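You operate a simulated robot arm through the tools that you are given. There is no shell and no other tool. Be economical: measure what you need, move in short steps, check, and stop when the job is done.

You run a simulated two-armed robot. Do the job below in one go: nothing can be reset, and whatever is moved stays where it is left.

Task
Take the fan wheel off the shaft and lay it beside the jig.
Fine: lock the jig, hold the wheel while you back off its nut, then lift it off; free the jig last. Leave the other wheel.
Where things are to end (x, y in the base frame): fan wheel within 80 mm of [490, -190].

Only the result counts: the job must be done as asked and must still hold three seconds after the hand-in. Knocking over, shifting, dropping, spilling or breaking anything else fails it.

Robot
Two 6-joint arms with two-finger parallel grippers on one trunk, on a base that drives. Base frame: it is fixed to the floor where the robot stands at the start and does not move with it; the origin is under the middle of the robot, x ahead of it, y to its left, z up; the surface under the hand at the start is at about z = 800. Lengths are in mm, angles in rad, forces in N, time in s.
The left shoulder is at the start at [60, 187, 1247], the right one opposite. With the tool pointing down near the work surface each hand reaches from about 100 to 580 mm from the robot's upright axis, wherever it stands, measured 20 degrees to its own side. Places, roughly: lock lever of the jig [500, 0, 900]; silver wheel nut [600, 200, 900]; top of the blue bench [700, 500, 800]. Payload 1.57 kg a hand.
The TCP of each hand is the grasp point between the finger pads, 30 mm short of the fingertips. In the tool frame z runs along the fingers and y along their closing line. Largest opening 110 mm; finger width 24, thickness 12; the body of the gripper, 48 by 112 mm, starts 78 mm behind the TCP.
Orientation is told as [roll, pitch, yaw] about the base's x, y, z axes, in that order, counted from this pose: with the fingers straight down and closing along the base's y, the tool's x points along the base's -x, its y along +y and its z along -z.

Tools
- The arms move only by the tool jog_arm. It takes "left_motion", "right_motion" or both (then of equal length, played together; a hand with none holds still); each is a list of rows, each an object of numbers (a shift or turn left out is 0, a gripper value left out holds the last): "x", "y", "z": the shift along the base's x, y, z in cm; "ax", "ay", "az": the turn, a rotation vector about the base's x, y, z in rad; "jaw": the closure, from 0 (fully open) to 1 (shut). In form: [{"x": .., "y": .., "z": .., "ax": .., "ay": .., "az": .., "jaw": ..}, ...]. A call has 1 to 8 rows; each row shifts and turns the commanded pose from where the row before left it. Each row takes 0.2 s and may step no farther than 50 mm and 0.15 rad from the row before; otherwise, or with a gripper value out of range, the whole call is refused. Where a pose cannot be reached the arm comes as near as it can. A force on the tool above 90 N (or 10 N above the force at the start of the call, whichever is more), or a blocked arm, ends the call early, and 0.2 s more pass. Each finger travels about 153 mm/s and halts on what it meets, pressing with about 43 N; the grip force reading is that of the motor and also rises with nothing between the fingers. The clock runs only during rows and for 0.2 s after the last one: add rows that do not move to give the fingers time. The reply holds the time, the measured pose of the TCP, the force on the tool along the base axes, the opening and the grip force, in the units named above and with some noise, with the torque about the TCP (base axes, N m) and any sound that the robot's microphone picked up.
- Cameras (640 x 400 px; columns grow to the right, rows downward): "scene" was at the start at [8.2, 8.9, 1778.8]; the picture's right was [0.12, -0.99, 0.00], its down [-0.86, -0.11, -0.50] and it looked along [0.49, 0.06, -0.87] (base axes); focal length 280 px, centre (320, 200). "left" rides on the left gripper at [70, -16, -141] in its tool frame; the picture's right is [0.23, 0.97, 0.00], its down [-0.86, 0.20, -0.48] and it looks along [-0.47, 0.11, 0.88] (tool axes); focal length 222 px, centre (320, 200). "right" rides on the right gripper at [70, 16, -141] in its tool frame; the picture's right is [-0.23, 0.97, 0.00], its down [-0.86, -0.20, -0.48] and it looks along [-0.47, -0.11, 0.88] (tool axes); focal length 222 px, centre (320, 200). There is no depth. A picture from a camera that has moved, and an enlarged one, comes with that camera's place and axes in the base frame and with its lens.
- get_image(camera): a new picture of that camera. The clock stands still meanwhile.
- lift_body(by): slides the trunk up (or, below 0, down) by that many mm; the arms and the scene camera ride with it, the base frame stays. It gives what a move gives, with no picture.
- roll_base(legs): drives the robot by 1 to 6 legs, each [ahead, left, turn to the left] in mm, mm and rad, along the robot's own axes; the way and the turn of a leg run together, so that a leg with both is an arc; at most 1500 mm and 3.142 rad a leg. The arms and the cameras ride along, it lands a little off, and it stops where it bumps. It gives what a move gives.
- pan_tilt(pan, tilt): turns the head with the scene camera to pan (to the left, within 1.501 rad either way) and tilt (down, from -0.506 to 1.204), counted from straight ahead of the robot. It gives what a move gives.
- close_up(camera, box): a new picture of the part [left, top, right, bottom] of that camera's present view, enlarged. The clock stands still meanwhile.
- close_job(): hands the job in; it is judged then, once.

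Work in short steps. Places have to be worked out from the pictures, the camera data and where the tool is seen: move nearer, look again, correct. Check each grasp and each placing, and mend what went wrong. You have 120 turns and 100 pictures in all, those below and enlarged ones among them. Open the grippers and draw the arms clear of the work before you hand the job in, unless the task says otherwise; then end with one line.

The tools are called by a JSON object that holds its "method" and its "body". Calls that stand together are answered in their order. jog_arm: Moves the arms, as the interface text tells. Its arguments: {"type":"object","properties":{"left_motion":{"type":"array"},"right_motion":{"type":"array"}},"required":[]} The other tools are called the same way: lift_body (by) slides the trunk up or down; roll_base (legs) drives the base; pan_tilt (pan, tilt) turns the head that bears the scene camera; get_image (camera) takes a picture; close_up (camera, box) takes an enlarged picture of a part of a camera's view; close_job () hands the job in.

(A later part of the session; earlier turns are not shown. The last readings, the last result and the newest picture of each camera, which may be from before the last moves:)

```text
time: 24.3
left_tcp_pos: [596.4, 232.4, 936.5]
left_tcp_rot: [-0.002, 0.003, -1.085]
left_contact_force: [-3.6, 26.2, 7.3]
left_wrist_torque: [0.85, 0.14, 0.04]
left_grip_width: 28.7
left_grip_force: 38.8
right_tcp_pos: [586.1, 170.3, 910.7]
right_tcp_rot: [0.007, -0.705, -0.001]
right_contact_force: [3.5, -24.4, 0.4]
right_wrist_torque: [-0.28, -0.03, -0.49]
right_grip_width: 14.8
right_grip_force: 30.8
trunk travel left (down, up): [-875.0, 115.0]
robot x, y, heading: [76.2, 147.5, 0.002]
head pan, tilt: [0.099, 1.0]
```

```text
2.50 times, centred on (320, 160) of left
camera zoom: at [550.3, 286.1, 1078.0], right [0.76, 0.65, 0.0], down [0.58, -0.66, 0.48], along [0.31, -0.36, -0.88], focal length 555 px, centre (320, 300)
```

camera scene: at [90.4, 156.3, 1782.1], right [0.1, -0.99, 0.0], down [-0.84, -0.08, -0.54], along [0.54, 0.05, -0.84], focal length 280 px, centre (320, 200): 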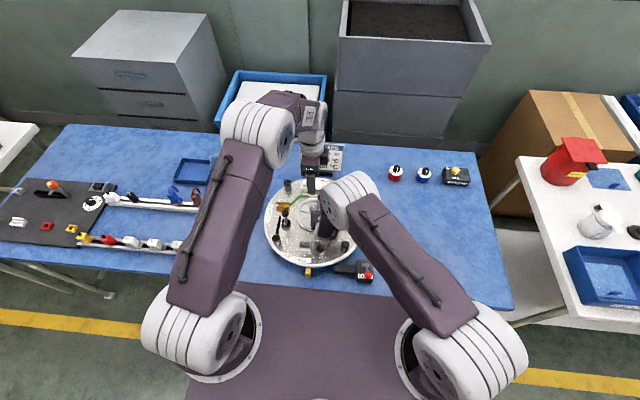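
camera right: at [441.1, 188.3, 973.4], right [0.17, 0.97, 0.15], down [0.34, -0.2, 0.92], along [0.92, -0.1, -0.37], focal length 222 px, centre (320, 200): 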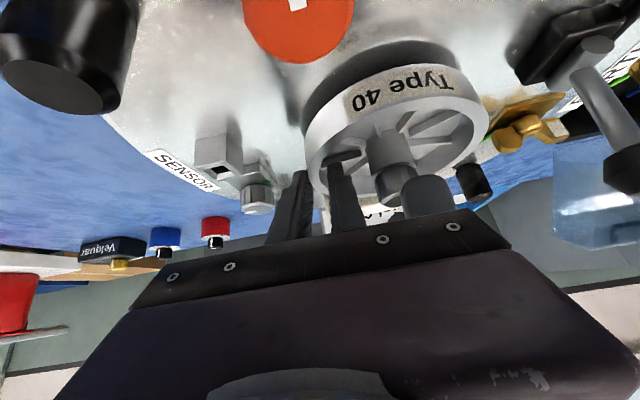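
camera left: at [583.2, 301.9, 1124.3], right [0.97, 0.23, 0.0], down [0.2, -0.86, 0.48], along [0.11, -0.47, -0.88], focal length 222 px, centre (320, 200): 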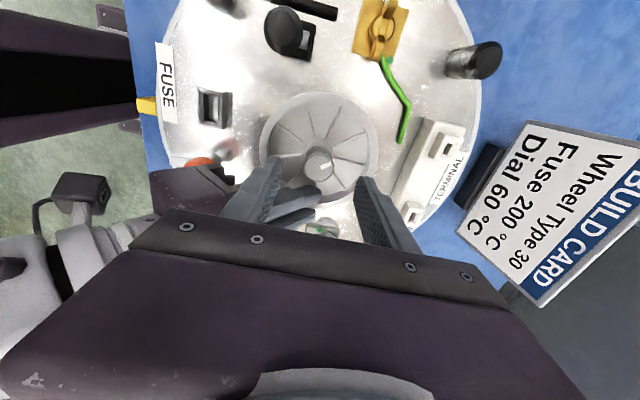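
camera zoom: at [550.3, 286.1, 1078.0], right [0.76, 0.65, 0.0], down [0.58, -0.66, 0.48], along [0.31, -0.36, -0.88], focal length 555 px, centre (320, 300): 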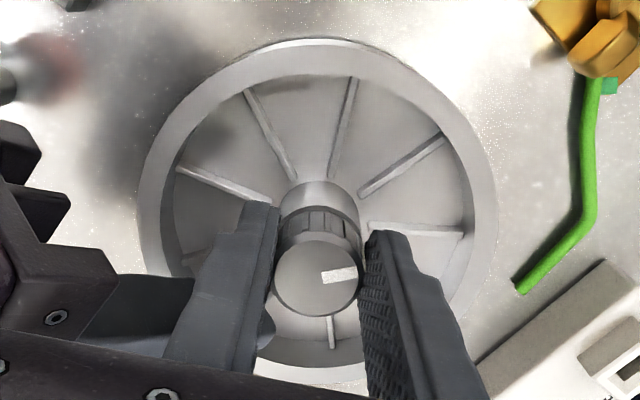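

The nut turns with the left hand while the wheel stays put. A side load of ~26 N in y shows a small centring error, so I shift +4 mm in y and keep turning.

{"method": "jog_arm", "body": {"left_motion": [{"y": 0.3, "az": 0.1}, {"y": 0.1, "az": 0.15}, {"az": 0.15}, {"az": 0.15}, {"az": 0.15}, {}]}}

{"method": "close_up", "body": {"camera": "left", "box": [220, 80, 420, 240]}}

```text
time: 25.7
left_tcp_pos: [595.5, 231.2, 938.0]
left_tcp_rot: [0.0, 0.002, -0.388]
left_contact_force: [-21.2, -12.3, 0.8]
left_wrist_torque: [-4.68, 0.67, -1.63]
left_grip_width: 28.6
left_grip_force: 37.8
right_tcp_pos: [586.8, 172.6, 912.8]
right_tcp_rot: [0.015, -0.71, -0.001]
right_contact_force: [13.2, 1.2, -2.5]
right_wrist_torque: [3.93, 0.0, 0.84]
right_grip_width: 14.9
right_grip_force: 30.3
trunk travel left (down, up): [-875.0, 115.0]
robot x, y, heading: [80.4, 151.5, 0.0]
head pan, tilt: [0.099, 1.0]
```

```text
2.50 times, centred on (320, 160) of left
camera zoom: at [526.2, 243.1, 1078.0], right [0.16, 0.99, 0.0], down [0.87, -0.14, 0.48], along [0.47, -0.08, -0.88], focal length 555 px, centre (320, 300)
```

zoom: 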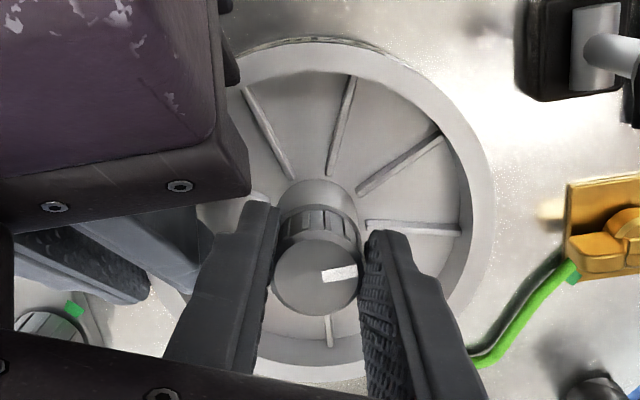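

A big torque (-4.7 N·m about x) appeared on both hands: somewhere the two hands touch. I look from the other cameras before going on.

{"method": "get_image", "body": {"camera": "right"}}

{"method": "get_image", "body": {"camera": "left"}}

{"method": "close_up", "body": {"camera": "scene", "box": [250, 120, 410, 240]}}

```text
58 pictures are left
camera right: at [441.5, 188.4, 974.4], right [0.17, 0.97, 0.16], down [0.34, -0.21, 0.92], along [0.93, -0.1, -0.37], focal length 222 px, centre (320, 200)
```

right: 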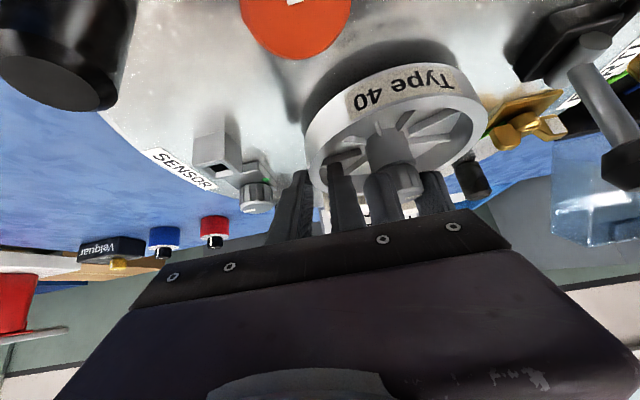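

```text
57 pictures are left
camera left: at [526.2, 243.1, 1078.0], right [0.16, 0.99, 0.0], down [0.87, -0.14, 0.48], along [0.47, -0.08, -0.88], focal length 222 px, centre (320, 200)
```

left: 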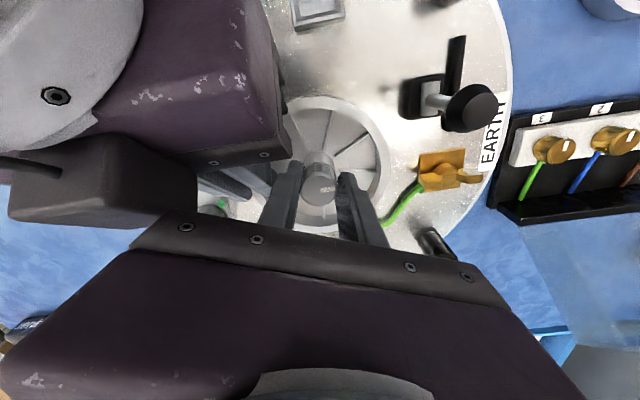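

```text
3.33 times, centred on (330, 180) of scene
camera zoom: at [89.4, 154.3, 1782.1], right [0.1, -1.0, 0.0], down [-0.84, -0.08, -0.54], along [0.54, 0.06, -0.84], focal length 933 px, centre (287, 267)
```

zoom: 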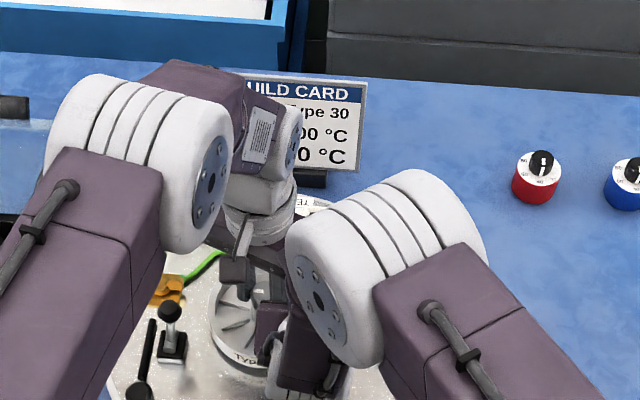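

The wheel's label has not moved, so the nut truly turned (~1.2 rad). Contact is between the hand bodies near yaw -0.4, so I use the stroke range about -2.9 to -0.9 instead: open slightly, rotate back in place.

{"method": "jog_arm", "body": {"left_motion": [{"jaw": 0.64}, {"az": -0.1}, {"az": -0.15}, {"az": -0.15}, {"az": -0.15}, {"az": -0.15}, {"az": -0.15}, {"az": -0.15}]}}

{"method": "jog_arm", "body": {"left_motion": [{"az": -0.15}, {"az": -0.15}, {"az": -0.15}, {"az": -0.15}, {"az": -0.15}, {"az": -0.15}, {"az": -0.15}, {"az": -0.15}]}}

{"method": "close_up", "body": {"camera": "left", "box": [220, 80, 420, 240]}}

```text
time: 27.5
left_tcp_pos: [597.4, 233.7, 938.9]
left_tcp_rot: [0.001, -0.001, -1.394]
left_contact_force: [-0.1, -0.3, 0.5]
left_wrist_torque: [-0.02, 0.0, 0.02]
left_grip_width: 39.6
left_grip_force: 0.1
right_tcp_pos: [585.5, 172.7, 910.1]
right_tcp_rot: [0.01, -0.705, 0.0]
right_contact_force: [2.2, -4.2, 6.9]
right_wrist_torque: [0.09, -0.23, -0.14]
right_grip_width: 14.4
right_grip_force: 30.5
trunk travel left (down, up): [-875.0, 115.0]
robot x, y, heading: [79.7, 147.0, -0.002]
head pan, tilt: [0.099, 1.0]
```

```text
time: 29.3
left_tcp_pos: [597.4, 234.0, 938.5]
left_tcp_rot: [0.0, 0.0, -2.593]
left_contact_force: [-0.2, 0.3, -0.3]
left_wrist_torque: [0.0, 0.01, 0.0]
left_grip_width: 39.8
left_grip_force: 0.5
right_tcp_pos: [587.1, 172.6, 911.0]
right_tcp_rot: [0.01, -0.702, 0.0]
right_contact_force: [0.9, -5.9, 5.8]
right_wrist_torque: [0.02, -0.23, -0.18]
right_grip_width: 14.4
right_grip_force: 30.3
trunk travel left (down, up): [-875.0, 115.0]
robot x, y, heading: [76.7, 152.1, 0.0]
head pan, tilt: [0.099, 1.0]
```

```text
2.50 times, centred on (320, 160) of left
camera zoom: at [649.6, 284.1, 1078.2], right [0.7, -0.71, 0.0], down [-0.62, -0.62, 0.48], along [-0.34, -0.34, -0.88], focal length 555 px, centre (320, 300)
```

zoom: 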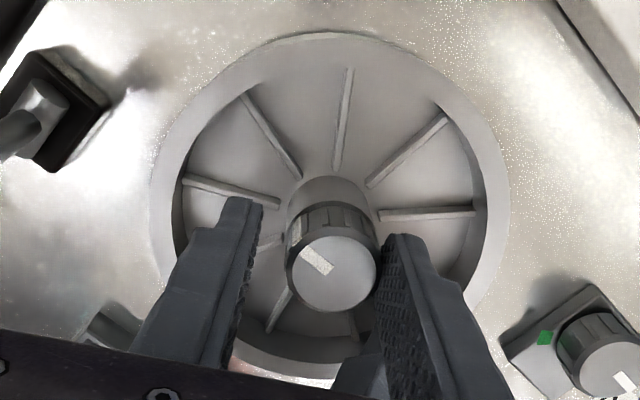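

The arm reaches yaw -2.6 freely. The nut axis shows at ≈ (600.5, 231); I centre on it, rotate to -2.9, grip and turn back.

{"method": "jog_arm", "body": {"left_motion": [{"az": -0.15, "x": 0.3, "y": -0.3}, {"az": -0.15}, {"jaw": 1}, {}, {"az": 0.15}, {"az": 0.15}, {"az": 0.15}, {"az": 0.15}]}}

{"method": "jog_arm", "body": {"left_motion": [{"az": 0.15}, {"az": 0.15}, {"az": 0.15}, {"az": 0.15}, {"az": 0.15}, {"az": 0.15}]}}

{"method": "close_up", "body": {"camera": "left", "box": [220, 80, 420, 240]}}

```text
time: 31.1
left_tcp_pos: [599.6, 230.1, 936.2]
left_tcp_rot: [-0.001, 0.002, -2.284]
left_contact_force: [7.1, -0.7, -5.8]
left_wrist_torque: [0.9, -0.35, 0.0]
left_grip_width: 28.9
left_grip_force: 38.5
right_tcp_pos: [586.0, 172.7, 911.6]
right_tcp_rot: [0.011, -0.706, 0.0]
right_contact_force: [-3.1, -3.1, 19.5]
right_wrist_torque: [-0.11, -0.32, 0.22]
right_grip_width: 14.4
right_grip_force: 30.5
trunk travel left (down, up): [-875.0, 115.0]
robot x, y, heading: [79.0, 151.1, -0.003]
head pan, tilt: [0.099, 1.0]
```

```text
time: 32.5
left_tcp_pos: [597.8, 230.8, 938.1]
left_tcp_rot: [-0.004, 0.002, -1.387]
left_contact_force: [-12.3, 13.4, 6.1]
left_wrist_torque: [1.04, 0.86, -0.06]
left_grip_width: 28.9
left_grip_force: 38.7
right_tcp_pos: [584.6, 172.6, 912.4]
right_tcp_rot: [0.009, -0.707, -0.003]
right_contact_force: [13.0, -11.4, 8.8]
right_wrist_torque: [-0.42, -0.77, -0.74]
right_grip_width: 14.3
right_grip_force: 30.7
trunk travel left (down, up): [-875.0, 115.0]
robot x, y, heading: [79.1, 147.5, 0.001]
head pan, tilt: [0.099, 1.0]
```

```text
2.50 times, centred on (320, 160) of left
camera zoom: at [570.5, 297.7, 1078.5], right [0.92, 0.4, 0.0], down [0.35, -0.8, 0.48], along [0.19, -0.44, -0.88], focal length 555 px, centre (320, 300)
```

zoom: 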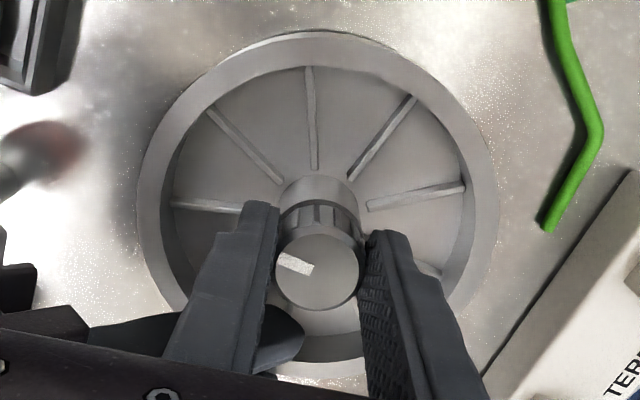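

Smooth. I finish this stroke and run the next full stroke: open, rotate back 2.1 rad, grip, turn 2.1 rad.

{"method": "jog_arm", "body": {"left_motion": [{"az": 0.15}, {"az": 0.15}, {"az": 0.15}, {"jaw": 0.64}, {"az": -0.15}, {"az": -0.15}, {"az": -0.15}, {"az": -0.15}]}}

{"method": "jog_arm", "body": {"left_motion": [{"az": -0.15}, {"az": -0.15}, {"az": -0.15}, {"az": -0.15}, {"az": -0.15}, {"az": -0.15}, {"az": -0.15}, {"az": -0.15}]}}

{"method": "close_up", "body": {"camera": "left", "box": [220, 80, 420, 240]}}

```text
time: 34.3
left_tcp_pos: [600.1, 231.2, 938.1]
left_tcp_rot: [0.002, 0.0, -1.541]
left_contact_force: [0.1, -1.0, 0.5]
left_wrist_torque: [-0.01, 0.0, 0.0]
left_grip_width: 39.4
left_grip_force: 0.1
right_tcp_pos: [585.8, 172.0, 911.1]
right_tcp_rot: [0.01, -0.704, 0.0]
right_contact_force: [0.5, -6.6, 6.0]
right_wrist_torque: [-0.07, -0.11, -0.09]
right_grip_width: 14.3
right_grip_force: 31.2
trunk travel left (down, up): [-875.0, 115.0]
robot x, y, heading: [81.7, 152.1, 0.002]
head pan, tilt: [0.099, 1.0]
```

```text
time: 36.1
left_tcp_pos: [601.3, 230.1, 938.1]
left_tcp_rot: [-0.001, -0.001, -2.742]
left_contact_force: [-0.3, -0.5, -0.6]
left_wrist_torque: [0.01, 0.04, -0.01]
left_grip_width: 39.7
left_grip_force: 0.1
right_tcp_pos: [585.6, 172.3, 911.2]
right_tcp_rot: [0.009, -0.704, 0.0]
right_contact_force: [-2.1, -7.0, 2.4]
right_wrist_torque: [-0.18, 0.08, 0.04]
right_grip_width: 14.1
right_grip_force: 30.5
trunk travel left (down, up): [-875.0, 115.0]
robot x, y, heading: [77.9, 148.2, 0.003]
head pan, tilt: [0.099, 1.0]
```

```text
2.50 times, centred on (320, 160) of left
camera zoom: at [659.2, 272.7, 1078.4], right [0.59, -0.81, 0.0], down [-0.71, -0.52, 0.48], along [-0.39, -0.28, -0.88], focal length 555 px, centre (320, 300)
```

zoom: 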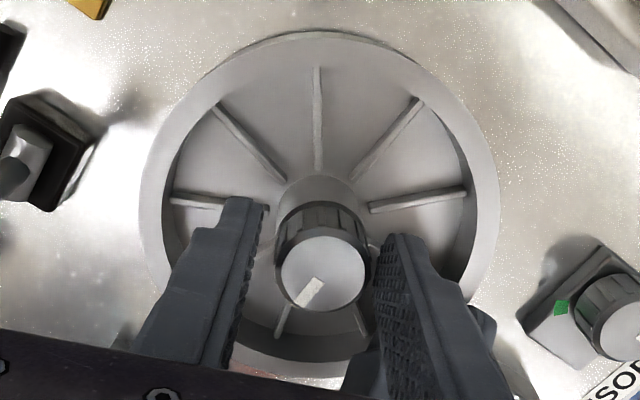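

The nut follows well and appears to be rising. Next stroke.

{"method": "jog_arm", "body": {"left_motion": [{"az": -0.15}, {"az": -0.15, "jaw": 1}, {}, {"az": 0.15}, {"az": 0.15}, {"az": 0.15}, {"az": 0.15}, {"az": 0.15}]}}

{"method": "jog_arm", "body": {"left_motion": [{"az": 0.15}, {"az": 0.15}, {"az": 0.15}, {"az": 0.15}, {"az": 0.15}, {"az": 0.15}, {"az": 0.15}, {"az": 0.15}]}}

{"method": "close_up", "body": {"camera": "left", "box": [220, 80, 420, 240]}}

{"method": "get_image", "body": {"camera": "right"}}

```text
time: 37.9
left_tcp_pos: [600.4, 230.3, 936.9]
left_tcp_rot: [0.001, 0.0, -2.286]
left_contact_force: [0.9, 0.7, 5.5]
left_wrist_torque: [0.29, 0.23, -0.48]
left_grip_width: 28.8
left_grip_force: 38.6
right_tcp_pos: [586.1, 172.0, 912.3]
right_tcp_rot: [0.011, -0.707, -0.002]
right_contact_force: [4.7, -4.2, 11.3]
right_wrist_torque: [-0.05, -0.52, 0.23]
right_grip_width: 14.4
right_grip_force: 30.5
trunk travel left (down, up): [-875.0, 115.0]
robot x, y, heading: [80.3, 153.0, -0.003]
head pan, tilt: [0.099, 1.0]
```

```text
time: 39.7
left_tcp_pos: [597.9, 229.9, 938.0]
left_tcp_rot: [0.0, 0.004, -1.087]
left_contact_force: [-20.6, -3.0, -2.1]
left_wrist_torque: [-0.11, 0.24, -0.49]
left_grip_width: 28.6
left_grip_force: 39.0
right_tcp_pos: [585.6, 171.0, 912.0]
right_tcp_rot: [0.012, -0.706, 0.0]
right_contact_force: [14.5, -5.1, 5.7]
right_wrist_torque: [-0.02, 0.34, -0.45]
right_grip_width: 14.3
right_grip_force: 31.0
trunk travel left (down, up): [-875.0, 115.0]
robot x, y, heading: [82.2, 148.8, -0.004]
head pan, tilt: [0.099, 1.0]
```

```text
2.50 times, centred on (320, 160) of left
camera zoom: at [553.1, 284.0, 1078.1], right [0.76, 0.65, 0.0], down [0.58, -0.67, 0.48], along [0.31, -0.36, -0.88], focal length 555 px, centre (320, 300)
```

zoom: 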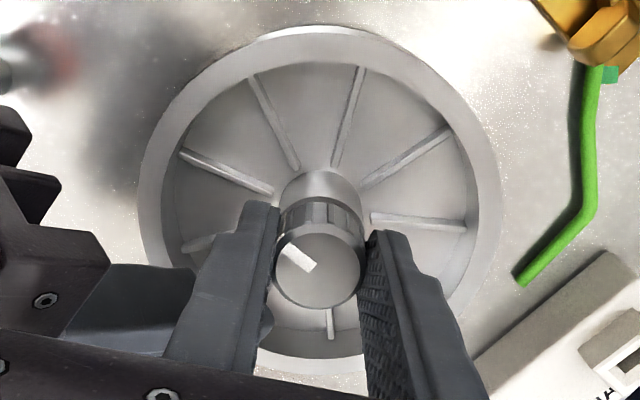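

```text
51 pictures are left
camera right: at [440.3, 188.0, 973.7], right [0.17, 0.97, 0.16], down [0.34, -0.2, 0.92], along [0.92, -0.1, -0.37], focal length 222 px, centre (320, 200)
```

right: 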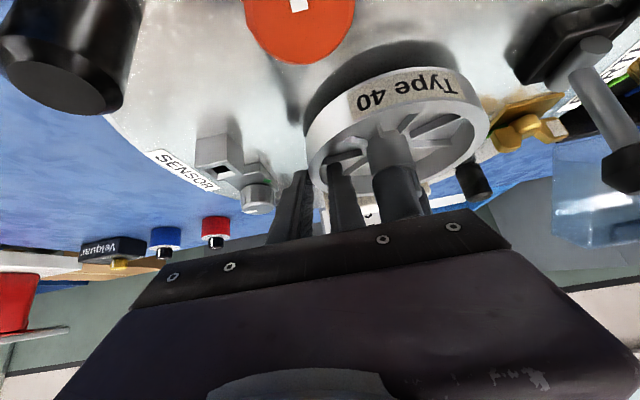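

Comparing the white mark: stroke 2 carried the nut fully, but in stroke 3 the nut stayed and the fingers slipped, as if it reached its end. I test whether it lifts now.

{"method": "jog_arm", "body": {"left_motion": [{"z": 0.3}, {"z": 0.4}, {"z": 0.5}, {}]}}

{"method": "close_up", "body": {"camera": "left", "box": [220, 80, 420, 240]}}

{"method": "get_image", "body": {"camera": "right"}}

```text
time: 40.7
left_tcp_pos: [598.7, 229.7, 948.5]
left_tcp_rot: [-0.001, 0.004, -1.089]
left_contact_force: [-18.6, -10.2, -23.7]
left_wrist_torque: [-0.01, 0.45, -0.24]
left_grip_width: 28.8
left_grip_force: 38.7
right_tcp_pos: [587.1, 171.6, 911.5]
right_tcp_rot: [0.012, -0.705, -0.001]
right_contact_force: [9.6, -2.1, 17.0]
right_wrist_torque: [0.09, 0.1, -0.3]
right_grip_width: 14.2
right_grip_force: 30.6
trunk travel left (down, up): [-875.0, 115.0]
robot x, y, heading: [75.3, 150.4, 0.002]
head pan, tilt: [0.099, 1.0]
```

```text
2.50 times, centred on (320, 160) of left
camera zoom: at [553.6, 283.8, 1089.3], right [0.76, 0.65, 0.0], down [0.57, -0.67, 0.47], along [0.31, -0.36, -0.88], focal length 555 px, centre (320, 300)
```

zoom: 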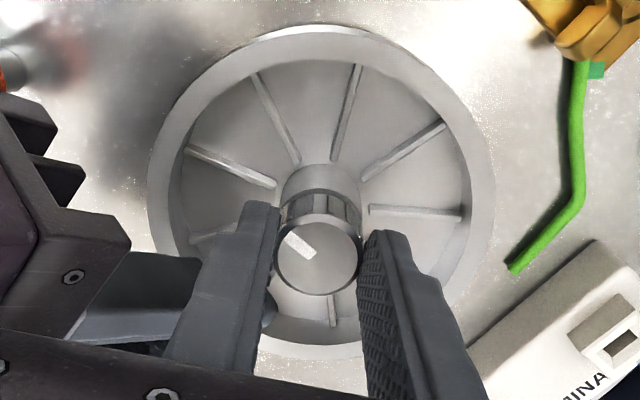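

```text
49 pictures are left
camera right: at [441.5, 187.6, 973.7], right [0.17, 0.97, 0.16], down [0.34, -0.21, 0.92], along [0.92, -0.1, -0.37], focal length 222 px, centre (320, 200)
```

right: 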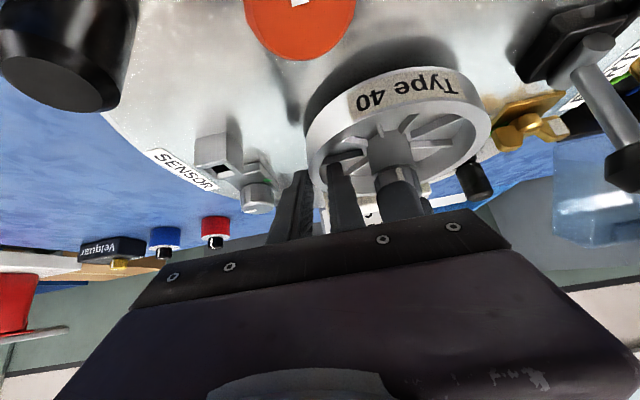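

By the mark's base-frame angle the nut went from 21° to ~185° and then stopped firmly: its backing-off travel (~half a turn) appears complete, and it seems captive on the wheel (the other wheel carries its nut too). I release the nut, draw the left hand clear and test-lift the wheel gently.

{"method": "jog_arm", "body": {"left_motion": [{"jaw": 0.64}, {"z": 2}, {"z": 5}, {"z": 5}, {"y": 5, "z": 3}, {"y": 5}, {"y": 5}, {}]}}

{"method": "jog_arm", "body": {"right_motion": [{"z": 0.2}, {"z": 0.3}, {"z": 0.3}, {}]}}

{"method": "get_image", "body": {"camera": "right"}}

{"method": "get_image", "body": {"camera": "left"}}

```text
refused: row 5 steps farther than a row can; nothing moved
```

```text
time: 41.7
left_tcp_pos: [601.3, 232.5, 950.7]
left_tcp_rot: [0.003, 0.001, -1.09]
left_contact_force: [-13.8, 5.8, 10.8]
left_wrist_torque: [-0.26, 0.65, -0.35]
left_grip_width: 28.9
left_grip_force: 38.9
right_tcp_pos: [582.7, 171.8, 918.8]
right_tcp_rot: [0.007, -0.702, 0.001]
right_contact_force: [8.2, -5.9, -8.4]
right_wrist_torque: [-0.2, 0.06, -0.35]
right_grip_width: 13.3
right_grip_force: 29.8
trunk travel left (down, up): [-875.0, 115.0]
robot x, y, heading: [78.8, 150.8, 0.002]
head pan, tilt: [0.099, 1.0]
```

```text
48 pictures are left
camera right: at [439.3, 188.6, 981.5], right [0.17, 0.97, 0.15], down [0.35, -0.2, 0.92], along [0.92, -0.1, -0.37], focal length 222 px, centre (320, 200)
```

right: 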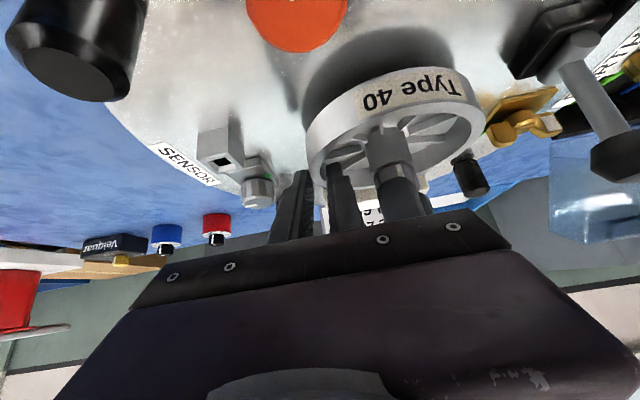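

```text
47 pictures are left
camera left: at [554.5, 286.6, 1091.3], right [0.76, 0.65, 0.0], down [0.57, -0.67, 0.48], along [0.31, -0.36, -0.88], focal length 222 px, centre (320, 200)
```

left: 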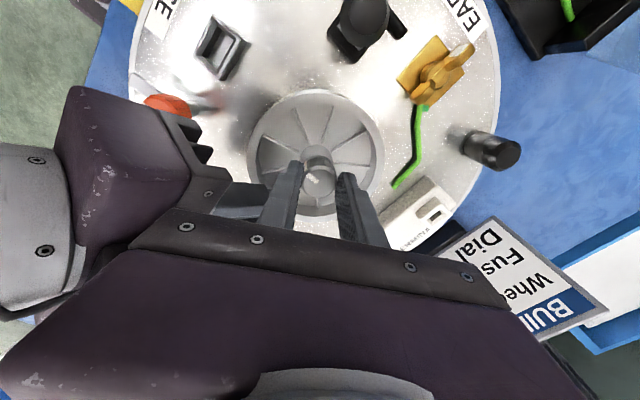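

The wheel came up 8 mm with the right hand with little force: it is free, nut and all. I lift on with both hands together for a level lift.

{"method": "jog_arm", "body": {"left_motion": [{"z": 1.2}, {"z": 1.2}, {"z": 1.2}, {"z": 1.2}, {"z": 1.2}, {}], "right_motion": [{"z": 1.2}, {"z": 1.2}, {"z": 1.2}, {"z": 1.2}, {"z": 1.2}, {}]}}

{"method": "get_image", "body": {"camera": "right"}}

{"method": "get_image", "body": {"camera": "left"}}

```text
time: 43.1
left_tcp_pos: [601.1, 231.6, 1008.6]
left_tcp_rot: [0.001, 0.0, -1.09]
left_contact_force: [0.5, 25.7, 11.6]
left_wrist_torque: [0.64, 0.02, -0.09]
left_grip_width: 29.1
left_grip_force: 38.4
right_tcp_pos: [585.7, 174.0, 977.4]
right_tcp_rot: [0.007, -0.699, 0.001]
right_contact_force: [1.0, -25.8, -13.0]
right_wrist_torque: [-0.6, 0.2, -0.38]
right_grip_width: 11.9
right_grip_force: 28.8
trunk travel left (down, up): [-875.0, 115.0]
robot x, y, heading: [76.5, 149.3, -0.003]
head pan, tilt: [0.099, 1.0]
```

```text
46 pictures are left
camera right: at [440.9, 188.9, 1041.3], right [0.17, 0.97, 0.15], down [0.35, -0.2, 0.92], along [0.92, -0.1, -0.37], focal length 222 px, centre (320, 200)
```

right: 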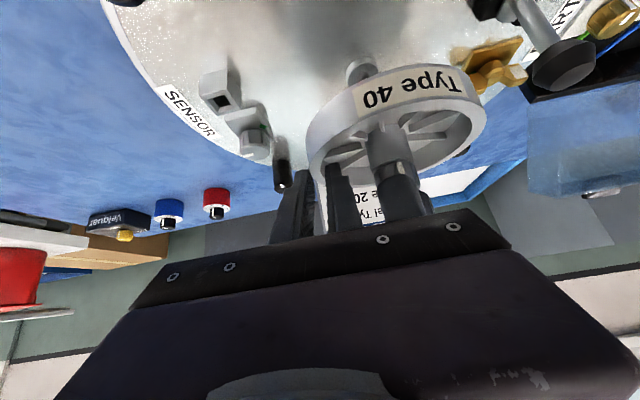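

```text
45 pictures are left
camera left: at [555.7, 287.2, 1149.6], right [0.76, 0.65, 0.0], down [0.57, -0.67, 0.48], along [0.31, -0.36, -0.88], focal length 222 px, centre (320, 200)
```

left: 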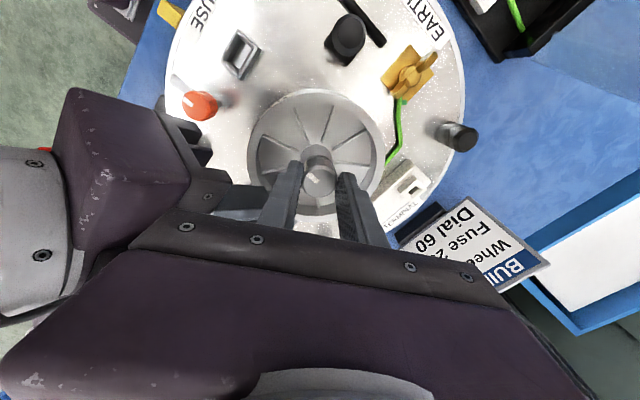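

Wheel is off the shaft's lower part. The right grip width dropped from 15 to 12 mm, so I check whether the rim is slipping in the fingers.

{"method": "close_up", "body": {"camera": "right", "box": [260, 40, 510, 240]}}

{"method": "close_up", "body": {"camera": "left", "box": [200, 70, 420, 240]}}

```text
2.00 times, centred on (385, 140) of right
camera zoom: at [440.9, 188.9, 1041.3], right [0.17, 0.97, 0.15], down [0.35, -0.2, 0.92], along [0.92, -0.1, -0.37], focal length 444 px, centre (190, 320)
```

zoom: 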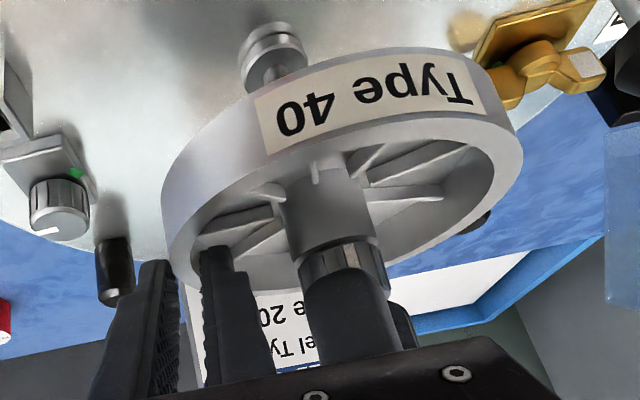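

```text
2.35 times, centred on (310, 155) of left
camera zoom: at [555.7, 287.2, 1149.6], right [0.76, 0.65, 0.0], down [0.57, -0.67, 0.48], along [0.31, -0.36, -0.88], focal length 523 px, centre (344, 306)
```

zoom: 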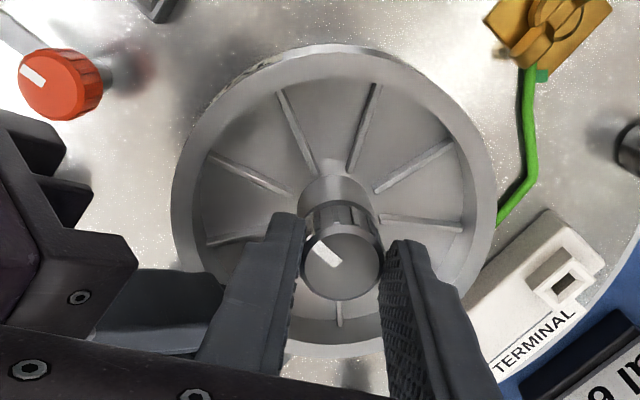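

The wheel is above the stub. I lift 4 cm more, then pull the left hand 8 mm further up to test whether the nut is firmly captive on the wheel.

{"method": "jog_arm", "body": {"left_motion": [{"z": 1.3}, {"z": 1.3}, {"z": 1.4}, {}], "right_motion": [{"z": 1.3}, {"z": 1.3}, {"z": 1.4}, {}]}}

{"method": "jog_arm", "body": {"left_motion": [{"z": 0.4}, {"z": 0.4}, {}]}}

{"method": "close_up", "body": {"camera": "right", "box": [260, 40, 510, 240]}}

```text
time: 44.1
left_tcp_pos: [600.6, 233.1, 1049.3]
left_tcp_rot: [0.003, 0.002, -1.091]
left_contact_force: [2.8, 29.7, 10.2]
left_wrist_torque: [0.81, 0.11, 0.01]
left_grip_width: 28.4
left_grip_force: 38.8
right_tcp_pos: [586.1, 171.6, 1020.0]
right_tcp_rot: [0.006, -0.701, 0.001]
right_contact_force: [-3.3, -28.6, -12.4]
right_wrist_torque: [-0.66, 0.01, -0.27]
right_grip_width: 10.9
right_grip_force: 28.6
trunk travel left (down, up): [-875.0, 115.0]
robot x, y, heading: [79.4, 150.5, 0.004]
head pan, tilt: [0.099, 1.0]
```

```text
time: 44.9
left_tcp_pos: [599.5, 231.2, 1057.3]
left_tcp_rot: [-0.003, 0.001, -1.089]
left_contact_force: [0.6, 8.5, -14.9]
left_wrist_torque: [1.02, 0.42, -0.04]
left_grip_width: 28.5
left_grip_force: 38.5
right_tcp_pos: [588.7, 175.1, 1021.3]
right_tcp_rot: [0.012, -0.709, 0.002]
right_contact_force: [-0.1, -10.5, 12.8]
right_wrist_torque: [0.05, -0.58, -0.02]
right_grip_width: 11.3
right_grip_force: 28.7
trunk travel left (down, up): [-875.0, 115.0]
robot x, y, heading: [79.0, 154.6, -0.001]
head pan, tilt: [0.099, 1.0]
```

```text
2.00 times, centred on (385, 140) of right
camera zoom: at [442.6, 190.7, 1083.1], right [0.16, 0.97, 0.16], down [0.34, -0.2, 0.92], along [0.93, -0.1, -0.36], focal length 444 px, centre (190, 320)
```

zoom: 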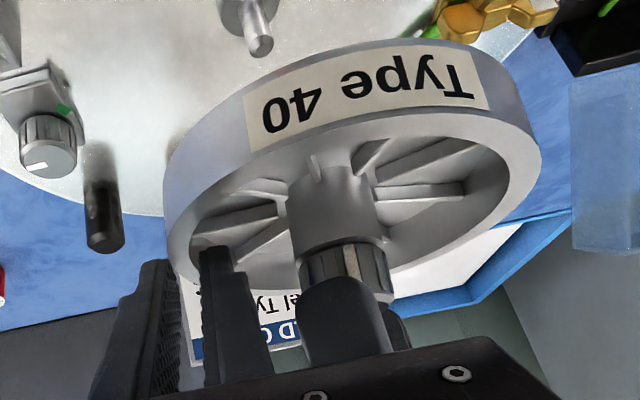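

The stub shaft is clear below and the nut pulls the wheel with it (captive). The left hand's nut grip is centred and firm, so it will carry: I open the right hand and withdraw it along its own axis.

{"method": "jog_arm", "body": {"right_motion": [{"jaw": 0.72}, {}, {}]}}

{"method": "close_up", "body": {"camera": "right", "box": [260, 40, 510, 240]}}

```text
time: 45.7
left_tcp_pos: [601.5, 231.0, 1056.8]
left_tcp_rot: [0.0, 0.0, -1.089]
left_contact_force: [0.2, -0.4, -1.9]
left_wrist_torque: [-0.04, -0.02, -0.02]
left_grip_width: 28.5
left_grip_force: 37.8
right_tcp_pos: [585.6, 172.4, 1019.2]
right_tcp_rot: [0.01, -0.704, 0.002]
right_contact_force: [0.0, -0.5, 0.2]
right_wrist_torque: [-0.01, -0.01, -0.01]
right_grip_width: 30.8
right_grip_force: 0.1
trunk travel left (down, up): [-875.0, 115.0]
robot x, y, heading: [75.6, 152.9, -0.0]
head pan, tilt: [0.099, 1.0]
```

```text
2.00 times, centred on (385, 140) of right
camera zoom: at [441.1, 189.5, 1082.0], right [0.17, 0.97, 0.15], down [0.34, -0.2, 0.92], along [0.92, -0.1, -0.37], focal length 444 px, centre (190, 320)
```

zoom: 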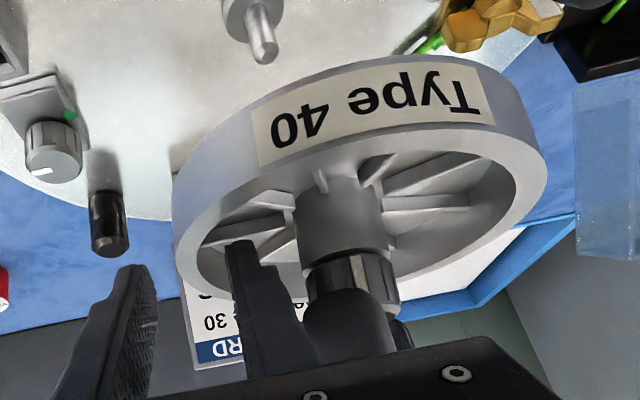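

The wheel hangs steadily from the left hand (~2 N). I withdraw the right hand back and up, then to the right.

{"method": "jog_arm", "body": {"right_motion": [{"x": -1.3, "z": 1.5}, {"x": -1.3, "z": 1.5}, {"x": -0.6, "z": 1, "y": -3}, {"y": -4.5}, {"y": -4.5}, {"y": -4.5}, {"y": -4.5, "ay": 0.1}, {}]}}

{"method": "get_image", "body": {"camera": "scene"}}

{"method": "get_image", "body": {"camera": "right"}}

```text
time: 47.5
left_tcp_pos: [600.8, 230.8, 1056.4]
left_tcp_rot: [-0.002, 0.002, -1.09]
left_contact_force: [0.3, -0.2, -1.6]
left_wrist_torque: [-0.03, 0.0, 0.01]
left_grip_width: 28.3
left_grip_force: 38.5
right_tcp_pos: [593.3, 16.5, 1092.1]
right_tcp_rot: [-0.002, -0.598, 0.005]
right_contact_force: [-0.2, -0.1, -0.1]
right_wrist_torque: [0.0, -0.02, -0.02]
right_grip_width: 30.8
right_grip_force: 0.0
right hand out of reach, approached as far as the arm can: row 4, 5, 6, 7
trunk travel left (down, up): [-875.0, 115.0]
robot x, y, heading: [78.9, 150.0, 0.001]
head pan, tilt: [0.099, 1.0]
```

```text
40 pictures are left
camera scene: at [91.0, 157.8, 1782.1], right [0.1, -0.99, 0.0], down [-0.84, -0.08, -0.54], along [0.54, 0.05, -0.84], focal length 280 px, centre (320, 200)
```

scene: 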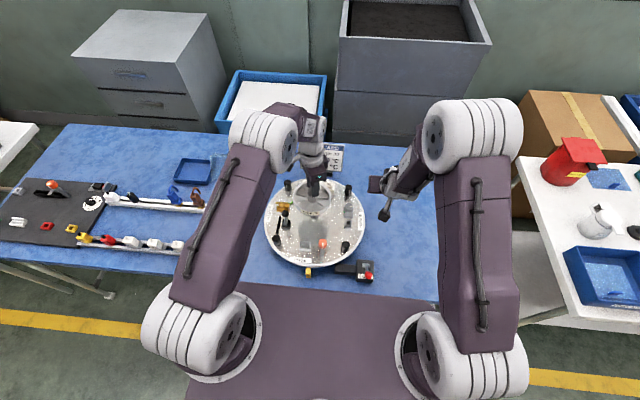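

```text
39 pictures are left
camera right: at [456.3, 33.4, 1168.7], right [0.18, 0.97, 0.13], down [0.44, -0.2, 0.88], along [0.88, -0.11, -0.46], focal length 222 px, centre (320, 200)
```

right: 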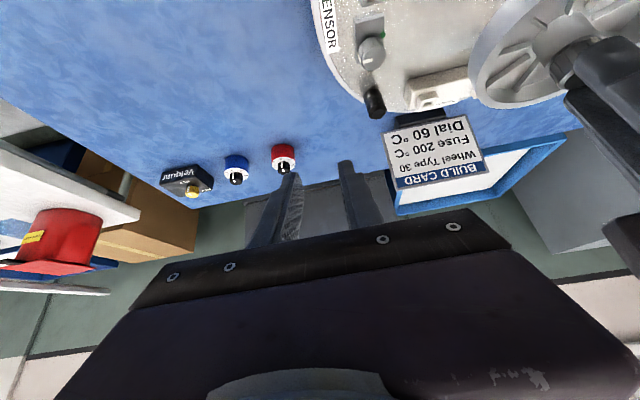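

Right hand is clear. I straighten it, then drive the base 300 mm to the right so the left hand can lay the wheel at (490, -190).

{"method": "jog_arm", "body": {"right_motion": [{"x": -2, "z": 2, "ay": 0.15}, {"x": -2, "z": 2, "ay": 0.15}, {"x": -2, "z": 2, "ay": 0.15}, {"x": -2, "y": -2, "z": 2, "ay": 0.145}, {"y": -4}, {"y": -4}, {"y": -3}, {}]}}

{"method": "roll_base", "body": {"legs": [[0, -300, 0]]}}

{"method": "get_image", "body": {"camera": "scene"}}

{"method": "get_image", "body": {"camera": "left"}}

```text
time: 49.3
left_tcp_pos: [600.6, 231.2, 1057.8]
left_tcp_rot: [-0.001, 0.0, -1.088]
left_contact_force: [0.5, -0.9, -2.9]
left_wrist_torque: [-0.05, -0.01, 0.02]
left_grip_width: 28.3
left_grip_force: 38.3
right_tcp_pos: [571.2, -131.0, 1129.3]
right_tcp_rot: [-0.105, -0.4, -0.003]
right_contact_force: [0.9, 0.2, 0.2]
right_wrist_torque: [0.01, -0.02, -0.01]
right_grip_width: 30.8
right_grip_force: 0.2
right hand out of reach, approached as far as the arm can: row 1, 2, 3, 4
trunk travel left (down, up): [-875.0, 115.0]
robot x, y, heading: [79.7, 149.3, 0.0]
head pan, tilt: [0.099, 1.0]
```

```text
time: 51.3
left_tcp_pos: [600.0, -65.8, 1057.6]
left_tcp_rot: [-0.001, -0.001, -1.088]
left_contact_force: [-0.4, 0.4, -2.0]
left_wrist_torque: [0.0, 0.0, -0.03]
left_grip_width: 28.5
left_grip_force: 39.0
right_tcp_pos: [570.4, -428.9, 1128.9]
right_tcp_rot: [-0.106, -0.401, 0.0]
right_contact_force: [0.2, 0.4, -0.6]
right_wrist_torque: [0.0, 0.0, -0.01]
right_grip_width: 30.7
right_grip_force: 0.1
trunk travel left (down, up): [-875.0, 115.0]
robot x, y, heading: [82.6, -148.1, -0.003]
head pan, tilt: [0.099, 1.0]
```

```text
38 pictures are left
camera scene: at [91.0, -137.7, 1782.1], right [0.1, -1.0, 0.0], down [-0.84, -0.08, -0.54], along [0.54, 0.05, -0.84], focal length 280 px, centre (320, 200)
```

scene: 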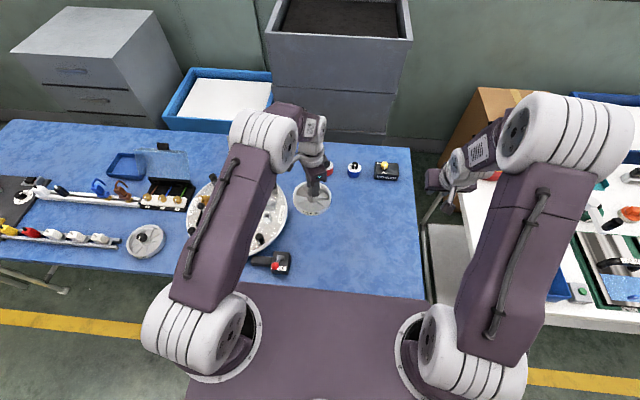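

```text
37 pictures are left
camera left: at [555.4, -10.5, 1197.3], right [0.76, 0.65, 0.0], down [0.57, -0.66, 0.48], along [0.31, -0.36, -0.88], focal length 222 px, centre (320, 200)
```

left: 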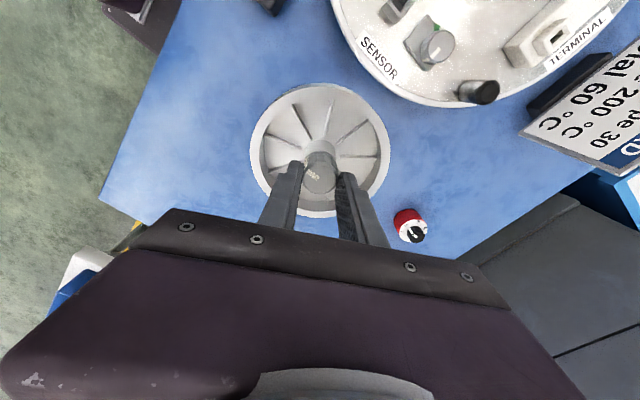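

Wheel still held. I move it over (490, -190) and begin lowering.

{"method": "jog_arm", "body": {"left_motion": [{"x": -3, "y": -3.2}, {"x": -3, "y": -3.2}, {"x": -2.5, "y": -3}, {"x": -2.5, "y": -3}, {"z": -4.5}, {"z": -4.5}, {"z": -4}, {}]}}

{"method": "get_image", "body": {"camera": "left"}}

{"method": "get_image", "body": {"camera": "scene"}}

```text
time: 53.1
left_tcp_pos: [490.2, -191.0, 925.7]
left_tcp_rot: [-0.001, -0.001, -1.089]
left_contact_force: [0.6, -0.6, -1.4]
left_wrist_torque: [-0.03, -0.03, 0.01]
left_grip_width: 28.6
left_grip_force: 38.6
right_tcp_pos: [571.9, -430.6, 1128.0]
right_tcp_rot: [-0.104, -0.399, -0.002]
right_contact_force: [-0.1, 0.0, 0.9]
right_wrist_torque: [0.03, 0.01, 0.02]
right_grip_width: 30.9
right_grip_force: 0.1
trunk travel left (down, up): [-875.0, 115.0]
robot x, y, heading: [79.5, -147.6, 0.001]
head pan, tilt: [0.099, 1.0]
```

```text
36 pictures are left
camera left: at [444.6, -136.0, 1066.3], right [0.76, 0.65, 0.0], down [0.57, -0.67, 0.48], along [0.31, -0.36, -0.88], focal length 222 px, centre (320, 200)
```

left: 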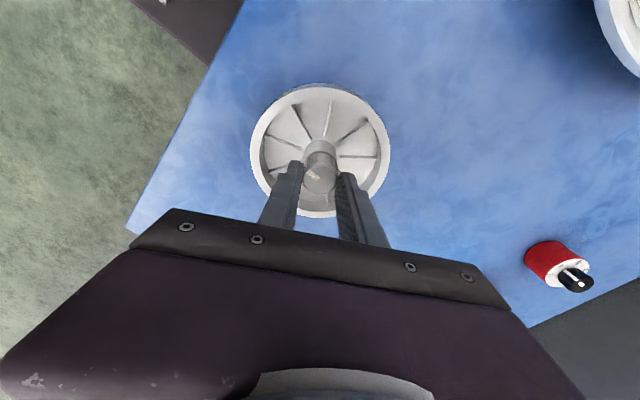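

```text
35 pictures are left
camera scene: at [90.6, -140.5, 1782.1], right [0.1, -1.0, 0.0], down [-0.84, -0.08, -0.54], along [0.54, 0.05, -0.84], focal length 280 px, centre (320, 200)
```

scene: 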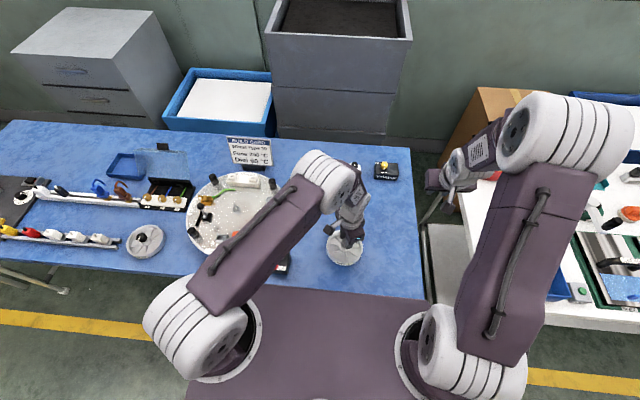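

Clear bench below. I lower step by step and watch the vertical force.

{"method": "jog_arm", "body": {"left_motion": [{"z": -0.8}, {"z": -0.8}, {"z": -0.8}, {"z": -0.6}, {}]}}

{"method": "get_image", "body": {"camera": "left"}}

```text
time: 54.3
left_tcp_pos: [490.4, -191.0, 897.3]
left_tcp_rot: [0.0, 0.0, -1.09]
left_contact_force: [0.3, 0.1, -2.4]
left_wrist_torque: [-0.03, -0.02, 0.0]
left_grip_width: 28.6
left_grip_force: 38.7
right_tcp_pos: [571.4, -429.4, 1127.6]
right_tcp_rot: [-0.105, -0.4, -0.002]
right_contact_force: [-0.1, -0.3, -0.1]
right_wrist_torque: [0.01, 0.0, 0.0]
right_grip_width: 30.9
right_grip_force: 0.0
trunk travel left (down, up): [-875.0, 115.0]
robot x, y, heading: [76.8, -149.4, -0.002]
head pan, tilt: [0.099, 1.0]
```

```text
34 pictures are left
camera left: at [445.1, -136.3, 1037.2], right [0.76, 0.65, 0.0], down [0.57, -0.67, 0.48], along [0.31, -0.36, -0.88], focal length 222 px, centre (320, 200)
```

left: 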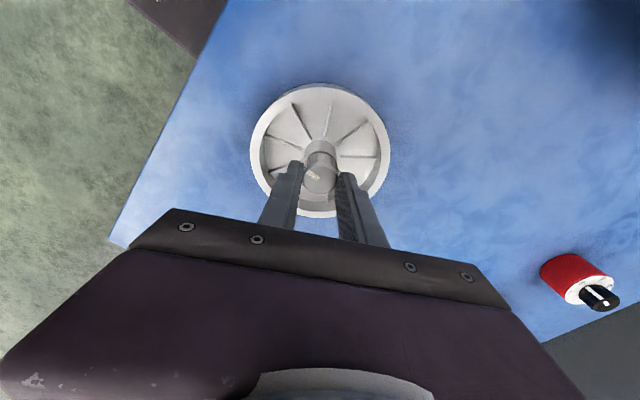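

No contact yet at TCP z 897; I continue in small steps.

{"method": "jog_arm", "body": {"left_motion": [{"z": -0.4}, {"z": -0.4}, {"z": -0.3}, {}]}}

{"method": "jog_arm", "body": {"left_motion": [{"z": -0.3}, {"z": -0.3}, {}]}}

```text
time: 55.3
left_tcp_pos: [491.2, -190.2, 886.6]
left_tcp_rot: [-0.001, 0.0, -1.089]
left_contact_force: [-0.4, -0.2, -2.1]
left_wrist_torque: [-0.02, 0.01, 0.0]
left_grip_width: 28.6
left_grip_force: 38.5
right_tcp_pos: [571.2, -430.4, 1127.5]
right_tcp_rot: [-0.104, -0.4, -0.003]
right_contact_force: [-0.2, 0.2, 0.1]
right_wrist_torque: [-0.01, 0.0, 0.02]
right_grip_width: 31.0
right_grip_force: 0.1
trunk travel left (down, up): [-875.0, 115.0]
robot x, y, heading: [81.1, -150.0, -0.003]
head pan, tilt: [0.099, 1.0]
```

```text
time: 56.1
left_tcp_pos: [489.3, -188.4, 880.5]
left_tcp_rot: [0.002, -0.001, -1.09]
left_contact_force: [-2.6, 4.1, 13.2]
left_wrist_torque: [-0.51, -0.26, -0.01]
left_grip_width: 28.8
left_grip_force: 38.3
right_tcp_pos: [568.9, -429.3, 1129.7]
right_tcp_rot: [-0.104, -0.401, -0.001]
right_contact_force: [0.9, -0.2, -0.6]
right_wrist_torque: [0.01, -0.01, -0.02]
right_grip_width: 31.0
right_grip_force: 0.1
trunk travel left (down, up): [-875.0, 115.0]
robot x, y, heading: [78.0, -147.4, -0.002]
head pan, tilt: [0.099, 1.0]
```

The wheel is on the bench (13 N up). I ease off 1 mm, open moderately and raise the hand.

{"method": "jog_arm", "body": {"left_motion": [{"z": 0.1}, {"jaw": 0.55}, {}, {"z": 2}, {"z": 4}, {"z": 4}, {}]}}

{"method": "get_image", "body": {"camera": "left"}}

```text
time: 57.7
left_tcp_pos: [492.5, -192.2, 980.6]
left_tcp_rot: [-0.001, 0.0, -1.088]
left_contact_force: [-0.6, -0.6, -0.4]
left_wrist_torque: [0.01, 0.0, 0.01]
left_grip_width: 49.3
left_grip_force: 0.0
right_tcp_pos: [571.5, -429.6, 1127.7]
right_tcp_rot: [-0.105, -0.4, -0.001]
right_contact_force: [0.7, 1.2, 0.8]
right_wrist_torque: [0.02, 0.01, -0.02]
right_grip_width: 30.7
right_grip_force: 0.0
trunk travel left (down, up): [-875.0, 115.0]
robot x, y, heading: [79.6, -148.5, -0.004]
head pan, tilt: [0.099, 1.0]
```

```text
33 pictures are left
camera left: at [446.5, -136.3, 1121.6], right [0.76, 0.65, 0.0], down [0.57, -0.67, 0.48], along [0.31, -0.36, -0.88], focal length 222 px, centre (320, 200)
```

left: 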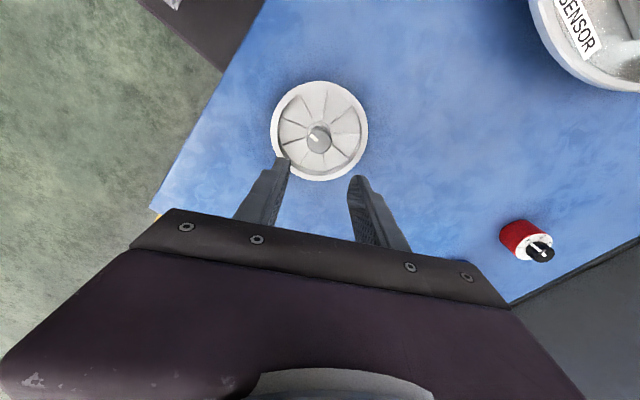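

The wheel lies flat at about (490, -190). Now I free the jig: left hand closed goes to the robot side of the lever knob to push it back +x.

{"method": "jog_arm", "body": {"left_motion": [{"z": 4, "jaw": 1}, {"z": 4}, {"az": -0.12, "x": -1.5, "y": 2.5}, {"az": -0.12, "x": -1.5, "y": 4}, {"az": -0.12, "x": -1.5, "y": 4}, {"az": -0.12, "x": -2, "y": 4}, {"x": -2, "y": 4}, {"x": -2, "y": 4}]}}

{"method": "jog_arm", "body": {"left_motion": [{"x": -2.4}, {"x": -2.5}, {}]}}

{"method": "get_image", "body": {"camera": "left"}}

{"method": "get_image", "body": {"camera": "scene"}}

```text
time: 59.5
left_tcp_pos: [385.7, 34.7, 1060.7]
left_tcp_rot: [-0.001, -0.001, -1.57]
left_contact_force: [0.9, 0.2, 0.9]
left_wrist_torque: [-0.03, 0.0, -0.02]
left_grip_width: 0.0
left_grip_force: 20.9
right_tcp_pos: [571.1, -428.2, 1129.6]
right_tcp_rot: [-0.106, -0.4, 0.0]
right_contact_force: [0.1, -0.1, 0.0]
right_wrist_torque: [-0.02, -0.03, -0.01]
right_grip_width: 30.7
right_grip_force: 0.1
trunk travel left (down, up): [-875.0, 115.0]
robot x, y, heading: [79.1, -147.8, -0.003]
head pan, tilt: [0.099, 1.0]
```

```text
time: 60.3
left_tcp_pos: [355.7, 33.7, 1056.3]
left_tcp_rot: [-0.002, 0.0, -1.57]
left_contact_force: [0.1, 0.6, -0.4]
left_wrist_torque: [-0.02, 0.04, 0.0]
left_grip_width: 0.1
left_grip_force: 20.6
left hand out of reach, approached as far as the arm can: row 2
right_tcp_pos: [572.1, -430.1, 1127.1]
right_tcp_rot: [-0.106, -0.4, -0.003]
right_contact_force: [0.3, 0.1, 0.1]
right_wrist_torque: [-0.01, 0.01, -0.02]
right_grip_width: 30.8
right_grip_force: 0.1
trunk travel left (down, up): [-875.0, 115.0]
robot x, y, heading: [79.2, -149.4, 0.003]
head pan, tilt: [0.099, 1.0]
```

```text
32 pictures are left
camera left: at [339.7, 103.7, 1197.7], right [0.97, 0.23, 0.0], down [0.2, -0.86, 0.48], along [0.11, -0.47, -0.88], focal length 222 px, centre (320, 200)
```

left: 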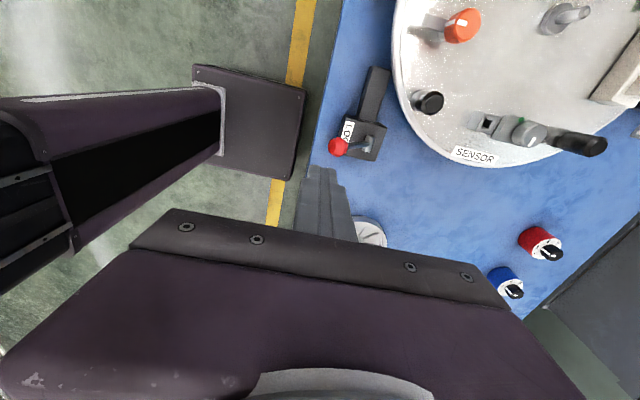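

```text
31 pictures are left
camera scene: at [91.5, -141.0, 1782.1], right [0.1, -1.0, 0.0], down [-0.84, -0.08, -0.54], along [0.54, 0.05, -0.84], focal length 280 px, centre (320, 200)
```

scene: 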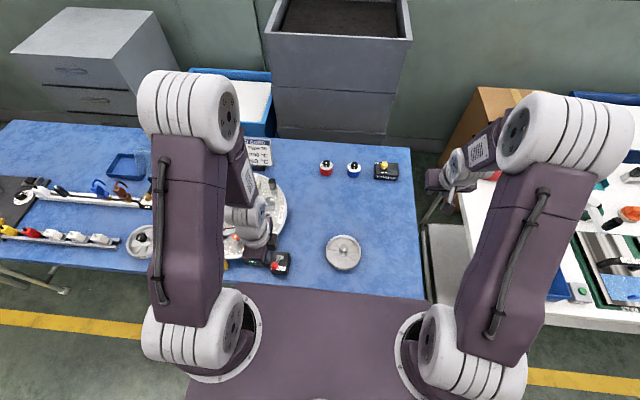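

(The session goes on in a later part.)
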